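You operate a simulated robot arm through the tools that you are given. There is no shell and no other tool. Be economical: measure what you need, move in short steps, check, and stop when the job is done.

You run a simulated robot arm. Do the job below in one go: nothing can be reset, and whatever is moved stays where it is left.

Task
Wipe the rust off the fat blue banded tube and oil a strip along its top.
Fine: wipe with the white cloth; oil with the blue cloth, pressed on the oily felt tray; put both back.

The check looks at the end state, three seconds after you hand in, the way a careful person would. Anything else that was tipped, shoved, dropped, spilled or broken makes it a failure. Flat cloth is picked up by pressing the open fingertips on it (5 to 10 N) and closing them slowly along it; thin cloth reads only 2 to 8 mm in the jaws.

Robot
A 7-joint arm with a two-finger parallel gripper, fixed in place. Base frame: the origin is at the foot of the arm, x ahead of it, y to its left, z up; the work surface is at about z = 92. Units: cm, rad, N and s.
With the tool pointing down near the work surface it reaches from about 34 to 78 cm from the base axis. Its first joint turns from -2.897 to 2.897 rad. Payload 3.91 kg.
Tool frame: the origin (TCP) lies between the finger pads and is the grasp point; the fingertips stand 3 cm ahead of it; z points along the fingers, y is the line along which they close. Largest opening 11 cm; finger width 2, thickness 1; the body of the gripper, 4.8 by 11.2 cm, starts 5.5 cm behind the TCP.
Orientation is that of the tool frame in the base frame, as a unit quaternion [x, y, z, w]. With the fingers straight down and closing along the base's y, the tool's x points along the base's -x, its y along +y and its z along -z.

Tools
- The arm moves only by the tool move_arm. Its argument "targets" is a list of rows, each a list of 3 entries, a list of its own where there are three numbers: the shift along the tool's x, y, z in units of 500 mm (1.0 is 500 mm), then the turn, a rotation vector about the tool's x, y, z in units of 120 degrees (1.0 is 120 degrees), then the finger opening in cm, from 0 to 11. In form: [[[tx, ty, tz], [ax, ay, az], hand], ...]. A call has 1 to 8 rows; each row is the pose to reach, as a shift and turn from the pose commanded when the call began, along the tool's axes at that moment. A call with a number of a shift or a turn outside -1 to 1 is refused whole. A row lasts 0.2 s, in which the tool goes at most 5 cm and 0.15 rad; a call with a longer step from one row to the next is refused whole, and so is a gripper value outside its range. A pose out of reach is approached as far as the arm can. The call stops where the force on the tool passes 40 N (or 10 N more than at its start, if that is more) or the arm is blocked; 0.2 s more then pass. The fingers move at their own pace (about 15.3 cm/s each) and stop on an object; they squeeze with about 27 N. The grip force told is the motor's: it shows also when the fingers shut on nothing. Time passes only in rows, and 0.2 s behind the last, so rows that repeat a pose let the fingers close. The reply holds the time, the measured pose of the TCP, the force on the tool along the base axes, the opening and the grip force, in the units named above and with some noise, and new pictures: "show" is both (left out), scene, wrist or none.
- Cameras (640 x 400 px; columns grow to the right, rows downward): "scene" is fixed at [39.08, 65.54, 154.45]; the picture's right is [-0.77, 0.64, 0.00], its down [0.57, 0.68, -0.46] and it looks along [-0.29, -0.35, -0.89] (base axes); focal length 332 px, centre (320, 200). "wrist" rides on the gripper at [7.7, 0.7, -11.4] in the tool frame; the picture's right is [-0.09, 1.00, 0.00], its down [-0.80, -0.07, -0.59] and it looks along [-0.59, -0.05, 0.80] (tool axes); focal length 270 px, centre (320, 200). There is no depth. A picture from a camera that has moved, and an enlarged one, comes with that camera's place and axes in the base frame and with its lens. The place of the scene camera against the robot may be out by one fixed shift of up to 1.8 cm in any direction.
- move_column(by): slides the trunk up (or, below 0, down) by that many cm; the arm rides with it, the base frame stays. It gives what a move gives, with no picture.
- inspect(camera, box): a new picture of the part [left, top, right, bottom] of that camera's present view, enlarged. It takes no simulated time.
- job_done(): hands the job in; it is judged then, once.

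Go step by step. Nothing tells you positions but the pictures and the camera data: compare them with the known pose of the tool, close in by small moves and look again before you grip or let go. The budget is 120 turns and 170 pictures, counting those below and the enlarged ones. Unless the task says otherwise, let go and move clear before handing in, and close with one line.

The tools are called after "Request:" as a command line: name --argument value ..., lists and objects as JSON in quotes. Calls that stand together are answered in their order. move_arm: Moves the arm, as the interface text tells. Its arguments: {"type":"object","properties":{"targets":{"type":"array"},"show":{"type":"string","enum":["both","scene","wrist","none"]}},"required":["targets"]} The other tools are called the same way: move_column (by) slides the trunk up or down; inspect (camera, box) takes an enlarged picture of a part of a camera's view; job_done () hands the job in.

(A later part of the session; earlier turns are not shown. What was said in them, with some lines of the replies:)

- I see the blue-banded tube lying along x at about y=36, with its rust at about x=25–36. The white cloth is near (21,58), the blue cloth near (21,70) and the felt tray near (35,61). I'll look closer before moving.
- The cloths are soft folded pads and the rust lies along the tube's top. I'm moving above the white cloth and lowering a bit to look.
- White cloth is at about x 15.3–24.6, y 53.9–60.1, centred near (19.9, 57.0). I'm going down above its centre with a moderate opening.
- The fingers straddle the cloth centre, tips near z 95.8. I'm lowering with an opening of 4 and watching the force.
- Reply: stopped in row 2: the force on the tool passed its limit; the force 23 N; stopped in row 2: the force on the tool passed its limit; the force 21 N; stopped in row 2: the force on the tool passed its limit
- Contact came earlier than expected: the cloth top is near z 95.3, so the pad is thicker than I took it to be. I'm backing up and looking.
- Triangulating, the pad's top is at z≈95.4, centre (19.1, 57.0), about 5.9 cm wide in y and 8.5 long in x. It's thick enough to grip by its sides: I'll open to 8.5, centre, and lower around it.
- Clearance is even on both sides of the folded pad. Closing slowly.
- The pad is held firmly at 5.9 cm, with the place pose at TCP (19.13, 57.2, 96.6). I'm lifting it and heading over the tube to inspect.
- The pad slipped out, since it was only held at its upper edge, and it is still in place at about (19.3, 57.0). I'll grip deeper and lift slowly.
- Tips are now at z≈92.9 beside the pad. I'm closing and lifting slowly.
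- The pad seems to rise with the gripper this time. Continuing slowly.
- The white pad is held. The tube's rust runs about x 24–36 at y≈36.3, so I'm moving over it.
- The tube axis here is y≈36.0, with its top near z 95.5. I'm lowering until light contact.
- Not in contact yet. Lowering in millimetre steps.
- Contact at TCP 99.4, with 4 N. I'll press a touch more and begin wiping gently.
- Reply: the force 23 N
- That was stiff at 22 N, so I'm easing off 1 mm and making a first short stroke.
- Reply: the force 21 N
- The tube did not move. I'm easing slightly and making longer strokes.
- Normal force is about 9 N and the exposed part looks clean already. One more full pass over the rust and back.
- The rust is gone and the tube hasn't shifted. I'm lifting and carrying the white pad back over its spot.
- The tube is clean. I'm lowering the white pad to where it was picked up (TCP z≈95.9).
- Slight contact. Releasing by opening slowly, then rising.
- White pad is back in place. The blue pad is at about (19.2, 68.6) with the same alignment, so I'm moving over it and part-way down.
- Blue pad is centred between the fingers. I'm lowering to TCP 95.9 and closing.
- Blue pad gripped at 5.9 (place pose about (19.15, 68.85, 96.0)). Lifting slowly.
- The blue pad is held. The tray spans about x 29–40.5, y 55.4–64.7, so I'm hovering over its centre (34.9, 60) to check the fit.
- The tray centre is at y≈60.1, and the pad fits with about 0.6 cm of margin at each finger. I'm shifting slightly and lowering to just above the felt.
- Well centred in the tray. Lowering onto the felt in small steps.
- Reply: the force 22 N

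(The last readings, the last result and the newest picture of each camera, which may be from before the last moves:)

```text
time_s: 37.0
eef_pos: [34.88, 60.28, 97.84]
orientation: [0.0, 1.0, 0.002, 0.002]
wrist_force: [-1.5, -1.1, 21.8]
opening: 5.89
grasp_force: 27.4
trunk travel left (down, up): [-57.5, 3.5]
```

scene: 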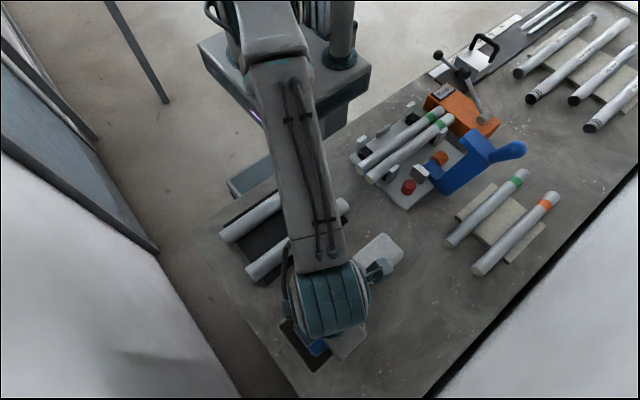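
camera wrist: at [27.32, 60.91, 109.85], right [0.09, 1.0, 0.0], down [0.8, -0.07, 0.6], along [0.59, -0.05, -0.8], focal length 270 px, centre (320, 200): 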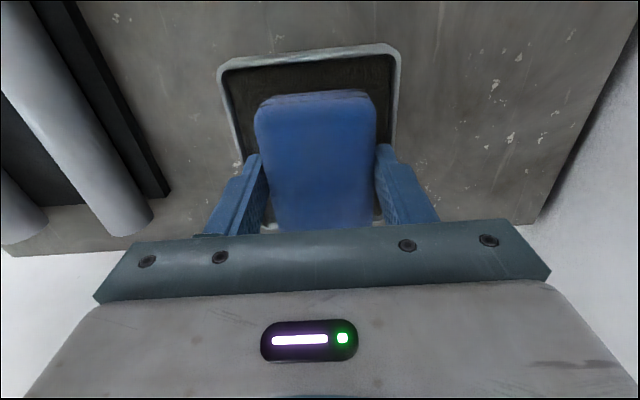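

Contact with 22 N. I'm checking that it's the pad on the felt rather than a finger on the rim.

Request:
move_arm --targets '[[[0, 0, -0.003], [0, 0, 0], 3], [[0, 0, -0.003], [0, 0, 0], 3], [[0, 0, -0.003], [0, 0, 0], 3]]' --show "wrist"

Request:
inspect --camera "wrist" --box '[200, 30, 440, 240]'

```text
time_s: 37.8
eef_pos: [34.92, 60.34, 97.83]
orientation: [0.0, 1.0, 0.001, 0.001]
wrist_force: [0.1, 3.2, 24.7]
opening: 5.89
grasp_force: 27.2
trunk travel left (down, up): [-57.5, 3.5]
camera wrist: at [27.29, 60.85, 109.23], right [0.09, 1.0, 0.0], down [0.8, -0.07, 0.6], along [0.59, -0.05, -0.8], focal length 270 px, centre (320, 200)
```

wrist: 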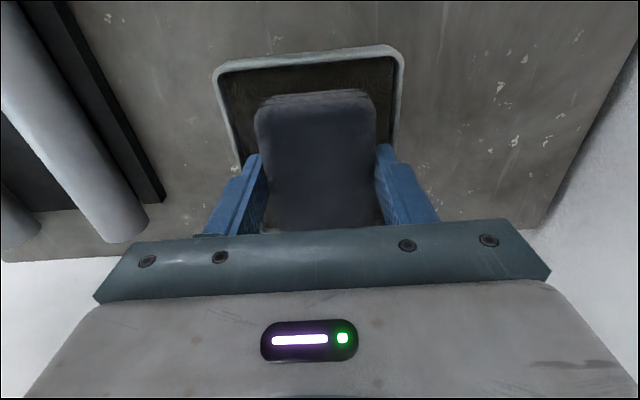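

```text
1.90 times, centred on (320, 135) of wrist
camera zoom: at [27.29, 60.85, 109.23], right [0.09, 1.0, 0.0], down [0.8, -0.07, 0.6], along [0.59, -0.05, -0.8], focal length 515 px, centre (320, 324)
```

zoom: 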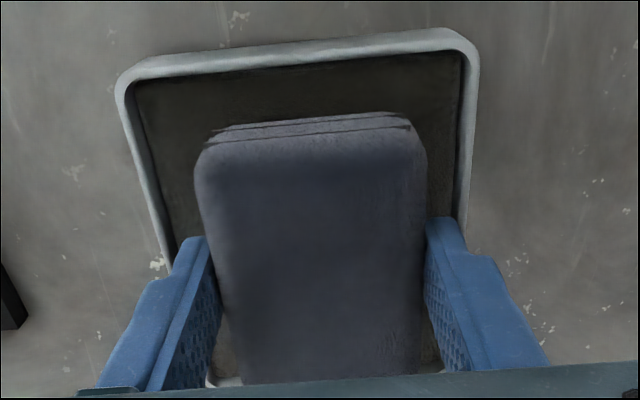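

The pad has darkened with oil. I'm lifting gently and carrying it towards the band end of the tube.

Request:
move_arm --targets '[[[0, 0, -0.015], [0, 0, 0], 3], [[0, 0, -0.04], [0, 0, 0], 3], [[0, 0, -0.08], [0, 0, 0], 3], [[0, 0, -0.12], [0, 0, 0], 3], [[0.03, -0.06, -0.12], [0, 0, 0], 3], [[0.07, -0.13, -0.12], [0, 0, 0], 3], [[0.105, -0.2, -0.12], [0, 0, 0], 3], [[0.14, -0.27, -0.12], [0, 0, 0], 3]]' --show "none"

Request:
move_arm --targets '[[[0.035, -0.06, 0], [0, 0, 0], 3], [[0.07, -0.12, 0], [0, 0, 0], 3], [[0.105, -0.18, 0], [0, 0, 0], 3], [[0.118, -0.211, 0], [0, 0, 0], 3], [[0.118, -0.211, 0], [0, 0, 0], 3]]'

```text
time_s: 39.6
eef_pos: [28.07, 46.62, 103.48]
orientation: [-0.001, 1.0, -0.001, 0.0]
wrist_force: [-0.8, -0.1, -0.9]
opening: 5.92
grasp_force: 27.2
trunk travel left (down, up): [-57.5, 3.5]
```

```text
time_s: 40.8
eef_pos: [22.0, 36.04, 103.53]
orientation: [0.0, 1.0, 0.0, 0.001]
wrist_force: [1.0, -0.7, -0.4]
opening: 5.9
grasp_force: 26.8
trunk travel left (down, up): [-57.5, 3.5]
camera wrist: at [14.33, 36.82, 114.88], right [0.09, 1.0, 0.0], down [0.8, -0.07, 0.6], along [0.59, -0.05, -0.8], focal length 270 px, centre (320, 200)
```

scene: 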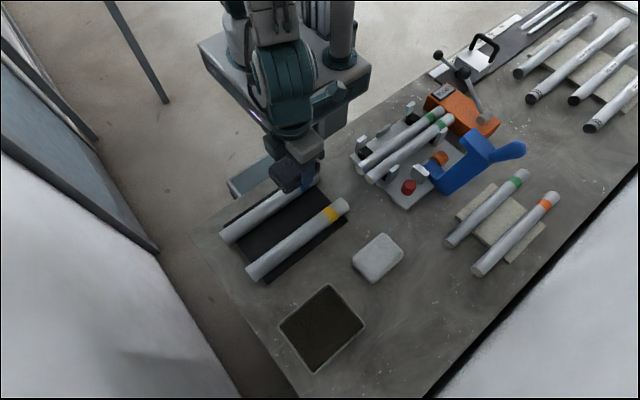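
wrist: 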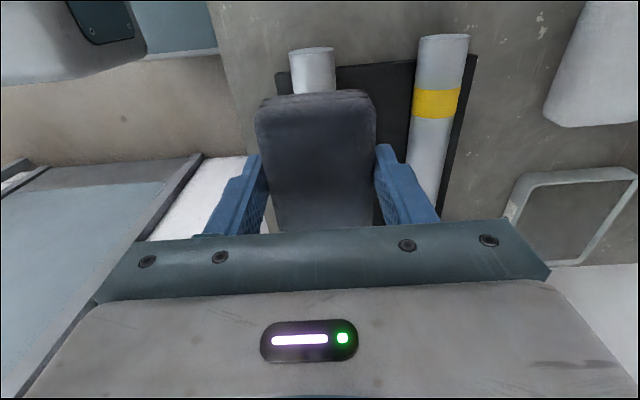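

Centred on the tube (y≈36.1, end at x≈16.7). Lowering to near contact.

Request:
move_arm --targets '[[[0, 0, 0.03], [0, 0, 0], 3], [[0, 0, 0.06], [0, 0, 0], 3], [[0, 0, 0.074], [0, 0, 0], 3], [[0, 0, 0.077], [0, 0, 0], 3]]' --show "none"

```text
time_s: 41.8
eef_pos: [22.07, 36.07, 99.88]
orientation: [0.0, 1.0, 0.0, 0.0]
wrist_force: [-0.3, -0.2, -0.7]
opening: 5.87
grasp_force: 27.0
trunk travel left (down, up): [-57.5, 3.5]
```

Request:
move_arm --targets '[[[0, 0, 0.002], [0, 0, 0], 3], [[0, 0, 0.005], [0, 0, 0], 3]]' --show "none"

```text
time_s: 42.4
eef_pos: [22.05, 36.22, 99.4]
orientation: [0.0, 1.0, 0.0, 0.001]
wrist_force: [-0.4, 0.2, 0.2]
opening: 5.88
grasp_force: 27.3
trunk travel left (down, up): [-57.5, 3.5]
```

Request:
move_arm --targets '[[[0, 0, 0.002], [0, 0, 0], 3], [[0, 0, 0.004], [0, 0, 0], 3]]' --show "none"

```text
time_s: 43.0
eef_pos: [22.12, 36.24, 99.41]
orientation: [0.0, 1.0, -0.001, 0.001]
wrist_force: [-1.2, -0.6, 7.4]
opening: 5.87
grasp_force: 27.1
trunk travel left (down, up): [-57.5, 3.5]
```

7 N contact. Stroking the oil along the tube to x≈36.

Request:
move_arm --targets '[[[-0.03, 0, 0], [0, 0, 0], 3], [[-0.07, -0.001, 0], [0, 0, 0], 3], [[-0.11, -0.002, 0], [0, 0, 0], 3], [[-0.15, -0.003, 0], [0, 0, 0], 3], [[-0.19, -0.004, 0], [0, 0, 0], 3], [[-0.23, -0.004, 0], [0, 0, 0], 3], [[-0.26, -0.004, 0], [0, 0, 0], 3], [[-0.28, -0.004, 0], [0, 0, 0], 3]]'

Request:
inspect --camera "scene" --box '[200, 150, 360, 290]'

```text
time_s: 44.8
eef_pos: [36.13, 35.91, 99.41]
orientation: [0.001, 1.0, 0.0, 0.001]
wrist_force: [-1.1, 0.1, 3.2]
opening: 5.88
grasp_force: 27.3
trunk travel left (down, up): [-57.5, 3.5]
camera wrist: at [28.44, 36.62, 110.77], right [0.09, 1.0, 0.0], down [0.8, -0.07, 0.6], along [0.59, -0.05, -0.8], focal length 270 px, centre (320, 200)
```

scene: 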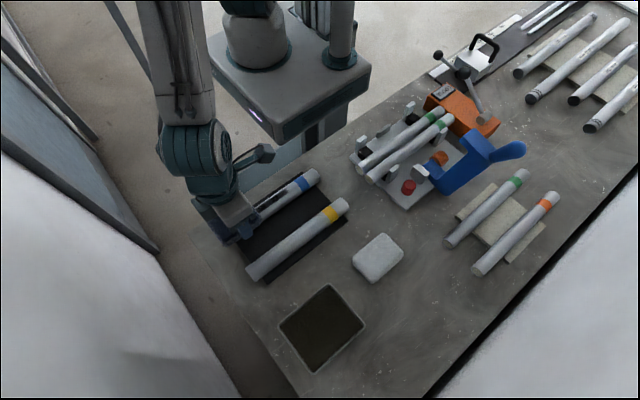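
wrist: 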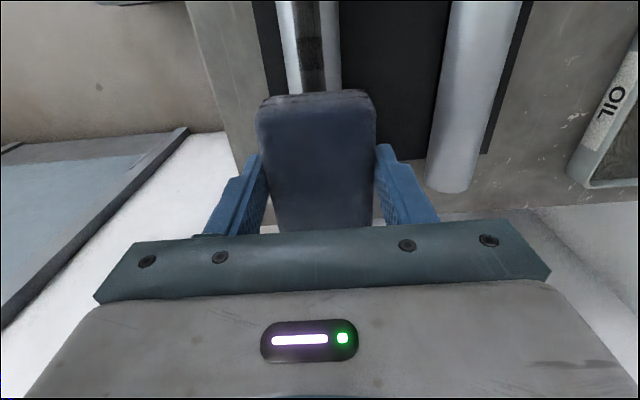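

```text
2.86 times, centred on (280, 220) of scene
camera zoom: at [39.08, 65.54, 154.45], right [-0.77, 0.64, 0.0], down [0.57, 0.68, -0.46], along [-0.29, -0.35, -0.89], focal length 948 px, centre (434, 143)
```

zoom: 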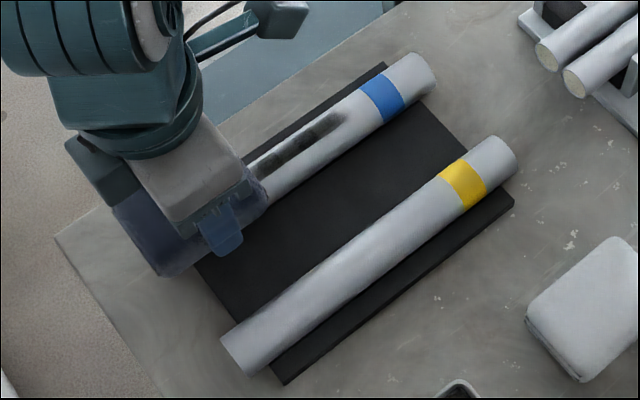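

The oil strip is laid but blotchy, and the force fell to 3 N. I'll stroke back with slightly more pressure.

Request:
move_arm --targets '[[[0, 0, 0.0015], [0, 0, 0], 3], [[0.03, 0.001, 0.0015], [0, 0, 0], 3], [[0.07, 0.002, 0.0015], [0, 0, 0], 3], [[0.11, 0.002, 0.0015], [0, 0, 0], 3], [[0.15, 0.002, 0.0015], [0, 0, 0], 3], [[0.19, 0.002, 0.0015], [0, 0, 0], 3], [[0.23, 0.002, 0.0015], [0, 0, 0], 3], [[0.26, 0.002, 0.0015], [0, 0, 0], 3]]'

Request:
inspect --camera "scene" --box '[200, 150, 360, 290]'

```text
time_s: 46.6
eef_pos: [23.06, 35.96, 99.27]
orientation: [0.001, 1.0, 0.001, 0.001]
wrist_force: [9.9, 0.7, 32.5]
opening: 5.9
grasp_force: 27.2
trunk travel left (down, up): [-57.5, 3.5]
camera wrist: at [15.33, 36.59, 110.71], right [0.09, 1.0, 0.0], down [0.8, -0.07, 0.6], along [0.59, -0.05, -0.8], focal length 270 px, centre (320, 200)
```

scene: 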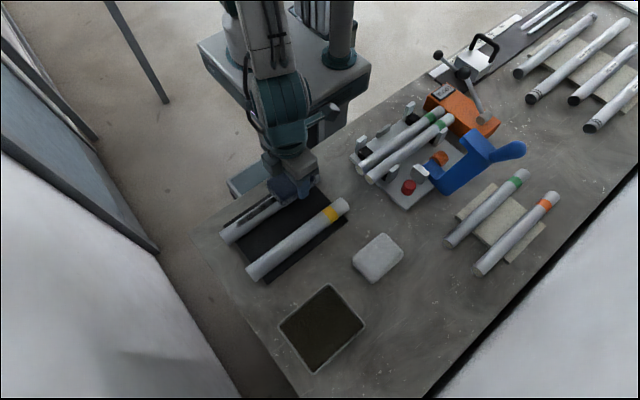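
wrist: 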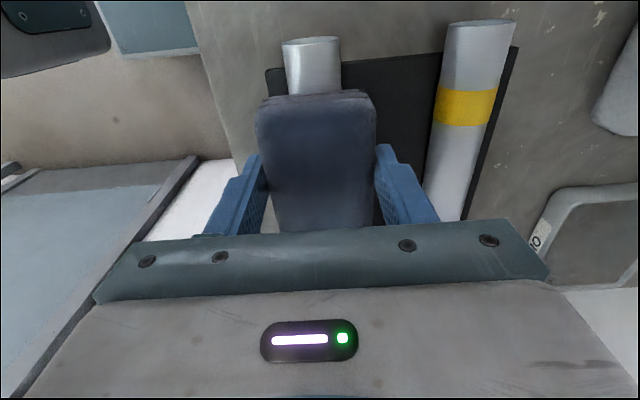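

```text
2.86 times, centred on (280, 220) of scene
camera zoom: at [39.08, 65.54, 154.45], right [-0.77, 0.64, 0.0], down [0.57, 0.68, -0.46], along [-0.29, -0.35, -0.89], focal length 948 px, centre (434, 143)
```

zoom: 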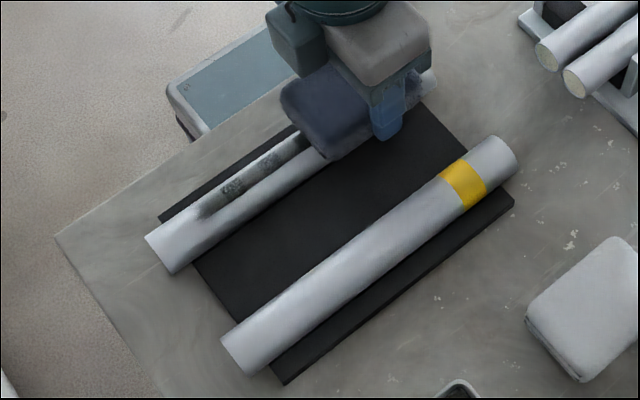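

Force rose to 32 N at this end, so I'm easing off and making another pass back with a slight slope compensation.

Request:
move_arm --targets '[[[0, 0, -0.0015], [0, 0, 0], 3], [[-0.03, 0, -0.0012], [0, 0, 0], 3], [[-0.06, 0, -0.001], [0, 0, 0], 3], [[-0.1, 0, -0.0008], [0, 0, 0], 3], [[-0.14, 0, -0.0006], [0, 0, 0], 3], [[-0.18, 0, -0.0004], [0, 0, 0], 3], [[-0.22, 0, -0.0002], [0, 0, 0], 3], [[-0.25, 0, 0], [0, 0, 0], 3]]' --show "none"

Request:
inspect --camera "scene" --box '[200, 150, 360, 290]'

```text
time_s: 48.4
eef_pos: [35.41, 36.02, 99.41]
orientation: [0.0, 1.0, 0.001, 0.002]
wrist_force: [-8.0, 0.3, 20.0]
opening: 5.9
grasp_force: 26.9
trunk travel left (down, up): [-57.5, 3.5]
```

```text
2.86 times, centred on (280, 220) of scene
camera zoom: at [39.08, 65.54, 154.45], right [-0.77, 0.64, 0.0], down [0.57, 0.68, -0.46], along [-0.29, -0.35, -0.89], focal length 948 px, centre (434, 143)
```

zoom: 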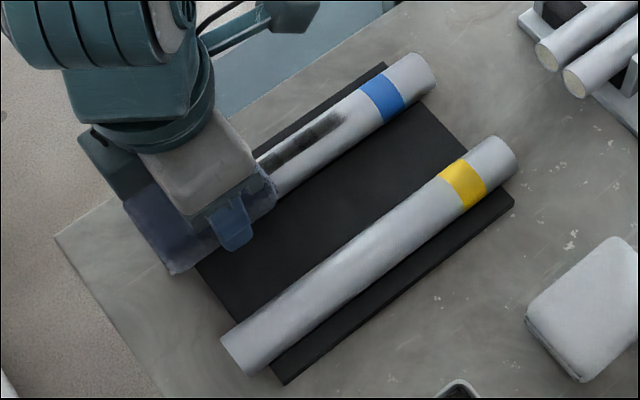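

The strip is now more continuous. I'm lifting off to see it whole.

Request:
move_arm --targets '[[[0, 0, -0.03], [0, 0, 0], 3], [[0, 0, -0.09], [0, 0, 0], 3], [[0.03, 0.06, -0.09], [0, 0, 0], 3], [[0.06, 0.13, -0.09], [0, 0, 0], 3], [[0.09, 0.2, -0.09], [0, 0, 0], 3], [[0.12, 0.27, -0.09], [0, 0, 0], 3]]' --show "wrist"

Request:
inspect --camera "scene" --box '[200, 150, 360, 290]'

```text
time_s: 49.8
eef_pos: [29.95, 49.96, 103.77]
orientation: [0.0, 1.0, 0.0, 0.0]
wrist_force: [0.9, -0.5, -0.8]
opening: 5.89
grasp_force: 27.2
trunk travel left (down, up): [-57.5, 3.5]
camera wrist: at [22.17, 50.58, 115.11], right [0.09, 1.0, 0.0], down [0.8, -0.07, 0.6], along [0.59, -0.05, -0.8], focal length 270 px, centre (320, 200)
```

wrist: 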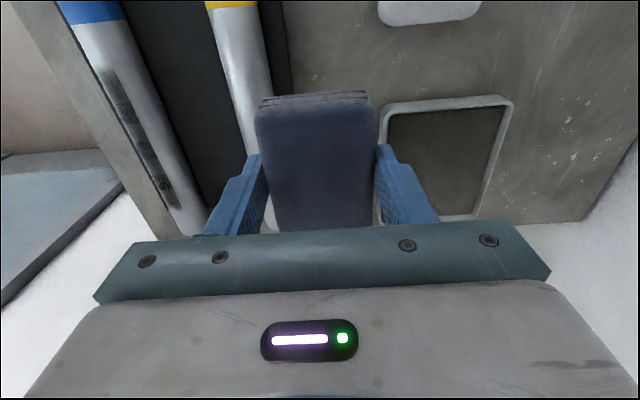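

```text
2.86 times, centred on (280, 220) of scene
camera zoom: at [39.08, 65.54, 154.45], right [-0.77, 0.64, 0.0], down [0.57, 0.68, -0.46], along [-0.29, -0.35, -0.89], focal length 948 px, centre (434, 143)
```

zoom: 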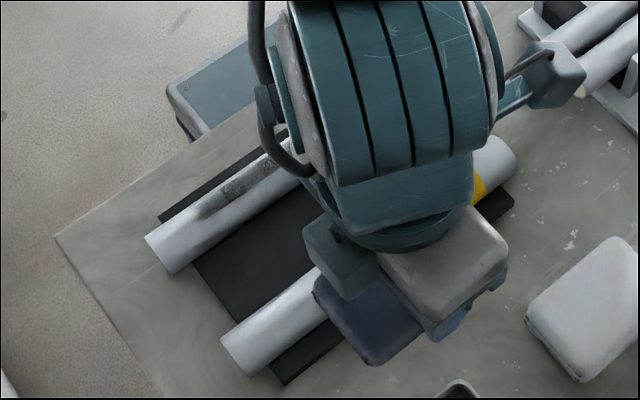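

Request:
inspect --camera "wrist" --box '[60, 40, 220, 240]'

```text
2.00 times, centred on (140, 140) of wrist
camera zoom: at [22.17, 50.58, 115.11], right [0.09, 1.0, 0.0], down [0.8, -0.07, 0.6], along [0.59, -0.05, -0.8], focal length 541 px, centre (680, 320)
```

zoom: 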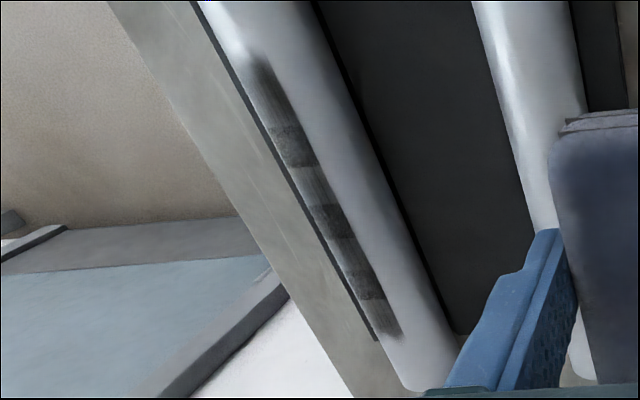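

The strip is continuous over the old rust zone but uneven, with some lighter cells. I'll make one more slow, even pass with the oiled pad.

Request:
move_arm --targets '[[[-0.03, -0.07, 0], [0, 0, 0], 3], [[-0.06, -0.14, 0], [0, 0, 0], 3], [[-0.09, -0.21, 0], [0, 0, 0], 3], [[-0.11, -0.278, 0], [0, 0, 0], 3], [[-0.11, -0.278, 0.04], [0, 0, 0], 3], [[-0.11, -0.278, 0.075], [0, 0, 0], 3], [[-0.11, -0.278, 0.084], [0, 0, 0], 3], [[-0.11, -0.278, 0.086], [0, 0, 0], 3]]' --show "none"

```text
time_s: 51.6
eef_pos: [35.1, 35.71, 99.26]
orientation: [0.0, 1.0, 0.0, 0.0]
wrist_force: [-0.2, 1.2, 0.8]
opening: 5.88
grasp_force: 26.7
trunk travel left (down, up): [-57.5, 3.5]
```

Request:
move_arm --targets '[[[0, 0.004, 0.002], [0, 0, 0], 3], [[0, 0.004, 0.004], [0, 0, 0], 3]]' --show "none"

```text
time_s: 52.2
eef_pos: [35.01, 35.9, 99.29]
orientation: [0.001, 1.0, 0.001, 0.001]
wrist_force: [-1.2, -3.4, 11.5]
opening: 5.89
grasp_force: 27.1
trunk travel left (down, up): [-57.5, 3.5]
```

11 N. Slow stroke towards the band.

Request:
move_arm --targets '[[[0.025, 0, 0], [0, 0, 0], 3], [[0.05, 0, -0.0001], [0, 0, 0], 3], [[0.075, 0, -0.0002], [0, 0, 0], 3], [[0.1, 0, -0.0003], [0, 0, 0], 3], [[0.125, 0, -0.0004], [0, 0, 0], 3], [[0.15, 0, -0.0005], [0, 0, 0], 3], [[0.175, 0, -0.0006], [0, 0, 0], 3], [[0.2, 0, -0.0006], [0, 0, 0], 3]]' --show "none"

Request:
inspect --camera "scene" --box '[200, 150, 360, 290]'

```text
time_s: 54.0
eef_pos: [25.07, 35.77, 99.33]
orientation: [0.0, 1.0, 0.002, 0.0]
wrist_force: [8.7, 0.5, 27.5]
opening: 5.92
grasp_force: 27.4
trunk travel left (down, up): [-57.5, 3.5]
```

```text
2.86 times, centred on (280, 220) of scene
camera zoom: at [39.08, 65.54, 154.45], right [-0.77, 0.64, 0.0], down [0.57, 0.68, -0.46], along [-0.29, -0.35, -0.89], focal length 948 px, centre (434, 143)
```

zoom: 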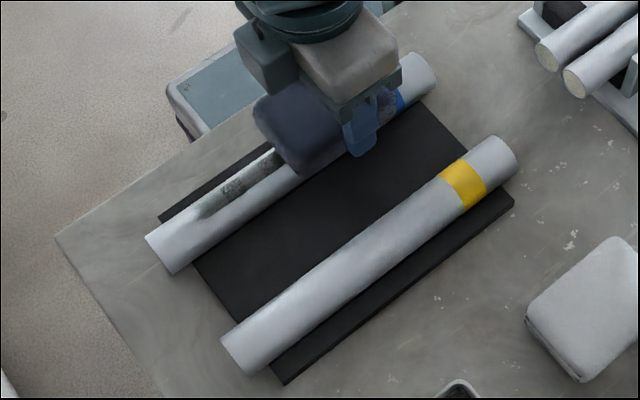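

Now a return stroke at lighter force.

Request:
move_arm --targets '[[[0, 0, -0.0014], [0, 0, 0], 3], [[-0.025, 0.003, -0.0014], [0, 0, 0], 3], [[-0.05, 0.003, -0.0012], [0, 0, 0], 3], [[-0.08, 0.003, -0.001], [0, 0, 0], 3], [[-0.11, 0.003, -0.0008], [0, 0, 0], 3], [[-0.14, 0.003, -0.0006], [0, 0, 0], 3], [[-0.17, 0.003, -0.0004], [0, 0, 0], 3], [[-0.2, 0.003, -0.0004], [0, 0, 0], 3]]' --show "none"

Request:
inspect --camera "scene" --box '[200, 150, 360, 290]'

```text
time_s: 55.8
eef_pos: [35.18, 35.97, 99.36]
orientation: [0.001, 1.0, 0.0, 0.001]
wrist_force: [-1.6, -0.1, 6.3]
opening: 5.85
grasp_force: 26.6
trunk travel left (down, up): [-57.5, 3.5]
```

```text
2.86 times, centred on (280, 220) of scene
camera zoom: at [39.08, 65.54, 154.45], right [-0.77, 0.64, 0.0], down [0.57, 0.68, -0.46], along [-0.29, -0.35, -0.89], focal length 948 px, centre (434, 143)
```

zoom: 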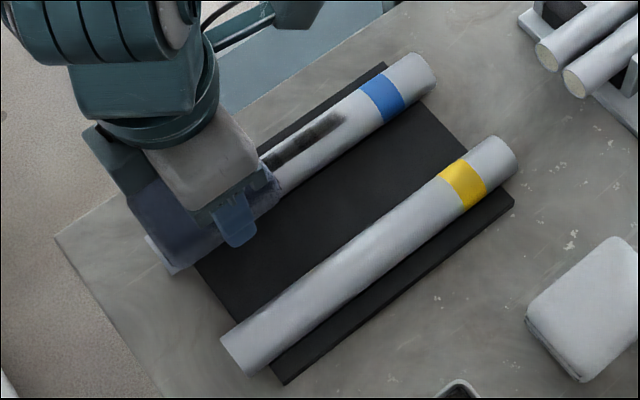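

The band half is now solid. I'm working the far half once more with firm pressure.

Request:
move_arm --targets '[[[-0.02, 0, 0.0006], [0, 0, 0], 3], [[-0.045, 0, 0.0006], [0, 0, 0], 3], [[-0.02, 0, 0.0005], [0, 0, 0], 3], [[0.005, 0, 0.0004], [0, 0, 0], 3], [[0.03, 0, 0.0003], [0, 0, 0], 3], [[0.055, 0, 0.0002], [0, 0, 0], 3], [[0.08, 0, 0.0001], [0, 0, 0], 3], [[0.105, 0, 0], [0, 0, 0], 3]]' --show "none"

Request:
move_arm --targets '[[[0.03, 0, 0], [0, 0, 0], 3], [[0.06, 0, -0.0002], [0, 0, 0], 3], [[0.09, 0, -0.0004], [0, 0, 0], 3]]' --show "none"

Request:
inspect --camera "scene" --box '[200, 150, 360, 290]'

```text
time_s: 57.6
eef_pos: [29.8, 36.11, 99.26]
orientation: [0.001, 1.0, 0.001, 0.0]
wrist_force: [2.5, -0.8, 12.4]
opening: 5.92
grasp_force: 26.7
trunk travel left (down, up): [-57.5, 3.5]
```

```text
time_s: 58.4
eef_pos: [25.17, 36.0, 99.25]
orientation: [-0.001, 1.0, 0.001, 0.0]
wrist_force: [-0.7, 1.1, 5.4]
opening: 5.89
grasp_force: 27.1
trunk travel left (down, up): [-57.5, 3.5]
```

```text
2.86 times, centred on (280, 220) of scene
camera zoom: at [39.08, 65.54, 154.45], right [-0.77, 0.64, 0.0], down [0.57, 0.68, -0.46], along [-0.29, -0.35, -0.89], focal length 948 px, centre (434, 143)
```

zoom: 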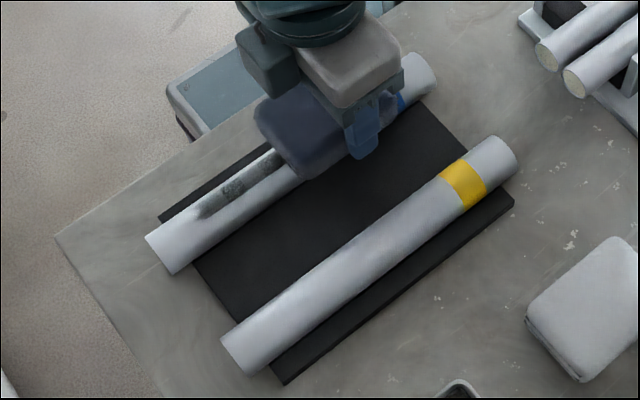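

The strip is now even. I'm lifting and carrying the blue pad back towards its spot.

Request:
move_arm --targets '[[[0, 0, -0.03], [0, 0, 0], 3], [[0, 0.01, -0.1], [0, 0, 0], 3], [[0.015, 0.09, -0.12], [0, 0, 0], 3], [[0.03, 0.175, -0.12], [0, 0, 0], 3], [[0.05, 0.26, -0.12], [0, 0, 0], 3], [[0.065, 0.345, -0.12], [0, 0, 0], 3], [[0.08, 0.43, -0.12], [0, 0, 0], 3], [[0.1, 0.515, -0.12], [0, 0, 0], 3]]' --show "none"

Request:
inspect --camera "scene" --box '[200, 150, 360, 290]'

```text
time_s: 60.2
eef_pos: [20.41, 62.23, 105.27]
orientation: [0.0, 1.0, -0.001, 0.001]
wrist_force: [-0.4, 0.5, -0.9]
opening: 5.89
grasp_force: 27.4
trunk travel left (down, up): [-57.5, 3.5]
```

```text
2.86 times, centred on (280, 220) of scene
camera zoom: at [39.08, 65.54, 154.45], right [-0.77, 0.64, 0.0], down [0.57, 0.68, -0.46], along [-0.29, -0.35, -0.89], focal length 948 px, centre (434, 143)
```

zoom: 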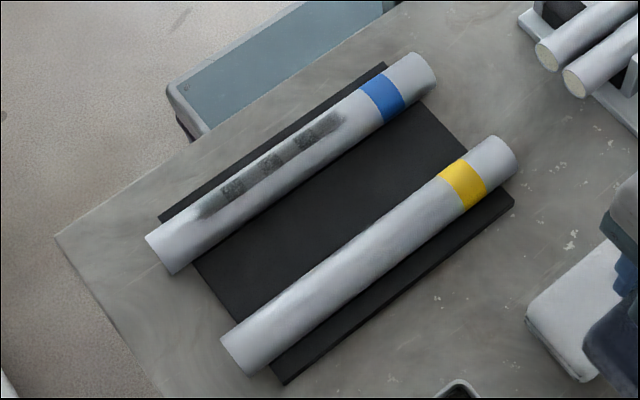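

Request:
inspect --camera "scene" --box '[240, 170, 300, 210]'

```text
10.00 times, centred on (270, 190) of scene
camera zoom: at [39.08, 65.54, 154.45], right [-0.77, 0.64, 0.0], down [0.57, 0.68, -0.46], along [-0.29, -0.35, -0.89], focal length 3318 px, centre (820, 300)
```

zoom: 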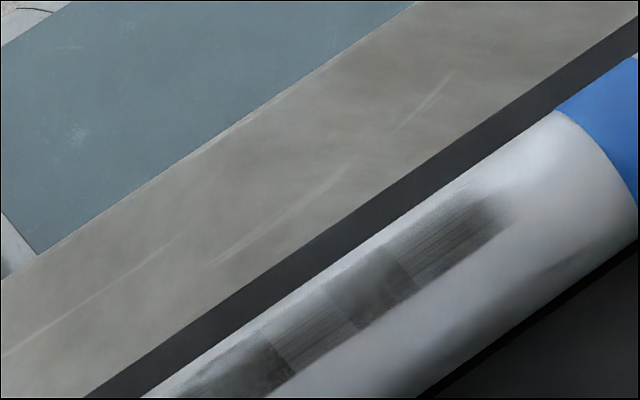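

The strip is continuous from end to end of the treated zone; the tile shading no longer changes with further strokes. I'm moving on to put the blue pad back.

Request:
move_arm --targets '[[[0.012, 0.066, 0], [0, 0, 0], 3], [[0.025, 0.131, 0], [0, 0, 0], 3], [[0.025, 0.131, 0.06], [0, 0, 0], 3], [[0.025, 0.131, 0.12], [0, 0, 0], 3], [[0.025, 0.131, 0.16], [0, 0, 0], 3], [[0.025, 0.131, 0.176], [0, 0, 0], 3], [[0.025, 0.131, 0.176], [0, 0, 0], 3]]' --show "wrist"

```text
time_s: 61.8
eef_pos: [19.11, 68.57, 96.28]
orientation: [0.0, 1.0, 0.0, 0.001]
wrist_force: [0.4, -0.7, -1.9]
opening: 5.91
grasp_force: 27.1
trunk travel left (down, up): [-57.5, 3.5]
camera wrist: at [11.43, 69.1, 107.76], right [0.09, 1.0, 0.0], down [0.8, -0.07, 0.6], along [0.59, -0.05, -0.8], focal length 270 px, centre (320, 200)
```

wrist: 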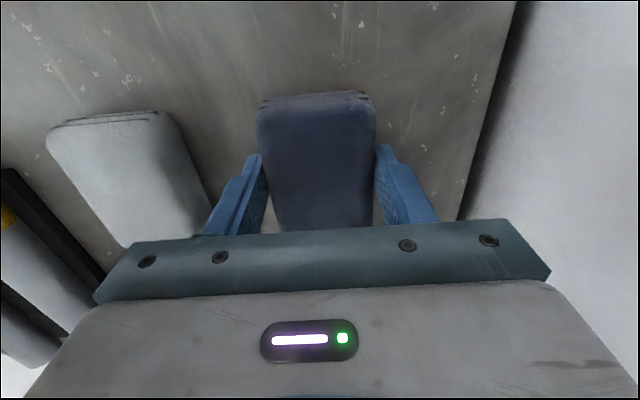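

Request:
move_arm --targets '[[[0, 0.003, 0.004], [0, 0, 0], 3], [[0, 0.004, 0.006], [0, 0, 0], 3]]' --show "none"

```text
time_s: 62.4
eef_pos: [19.05, 68.64, 96.08]
orientation: [0.0, 1.0, 0.0, 0.001]
wrist_force: [-0.7, 0.3, 0.3]
opening: 5.88
grasp_force: 26.9
trunk travel left (down, up): [-57.5, 3.5]
```

Request:
move_arm --targets '[[[0, 0, 0.002], [0, 0, 0], 3], [[0, 0, 0.004], [0, 0, 0], 3]]' --show "none"

```text
time_s: 63.0
eef_pos: [19.09, 68.68, 95.93]
orientation: [0.001, 1.0, 0.0, 0.001]
wrist_force: [-0.4, 0.4, 0.3]
opening: 5.88
grasp_force: 26.8
trunk travel left (down, up): [-57.5, 3.5]
```

The pad is at its pickup height. Releasing and rising.

Request:
move_arm --targets '[[[0, 0, 0.001], [0, 0, 0], 6.3], [[0, 0, 0.001], [0, 0, 0], 7.3], [[0, 0, 0.001], [0, 0, 0], 8.5], [[0, 0, -0.05], [0, 0, 0], 8.5], [[0, 0, -0.14], [0, 0, 0], 8.5], [[0, 0, -0.23], [0, 0, 0], 8.5], [[0.05, -0.08, -0.25], [0, 0, 0], 8.5]]'

```text
time_s: 64.6
eef_pos: [16.61, 64.38, 108.5]
orientation: [0.0, 1.0, 0.0, 0.001]
wrist_force: [-0.3, -0.7, -0.4]
opening: 8.5
grasp_force: 0.1
trunk travel left (down, up): [-57.5, 3.5]
camera wrist: at [8.89, 65.03, 119.93], right [0.09, 1.0, 0.0], down [0.8, -0.07, 0.6], along [0.59, -0.05, -0.8], focal length 270 px, centre (320, 200)
```

scene: 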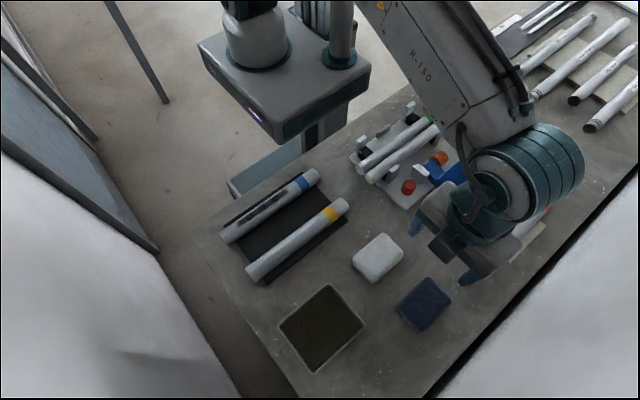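
wrist: 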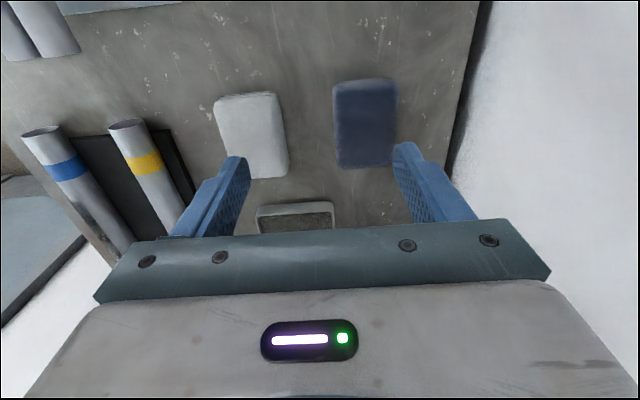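

Both pads are back. One last check of the tube.

Request:
inspect --camera "scene" --box '[215, 160, 325, 250]'

```text
4.44 times, centred on (270, 205) of scene
camera zoom: at [39.08, 65.54, 154.45], right [-0.77, 0.64, 0.0], down [0.57, 0.68, -0.46], along [-0.29, -0.35, -0.89], focal length 1475 px, centre (542, 178)
```

zoom: 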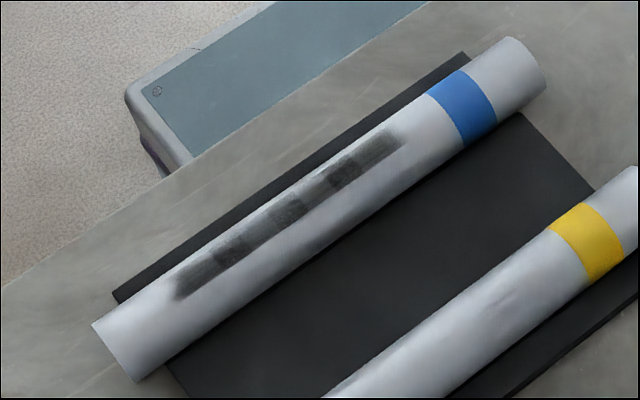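

The oil strip runs unbroken along the tube's top, the rust is gone, and both cloths are back in place with nothing else disturbed. I'm handing in.

Request:
job_done

```text
The job is handed in.
```

I wiped the rust off the blue-banded tube, oiled a continuous strip along its top over the formerly rusted stretch (not the tube's full length), put both cloths back, and handed the job in.
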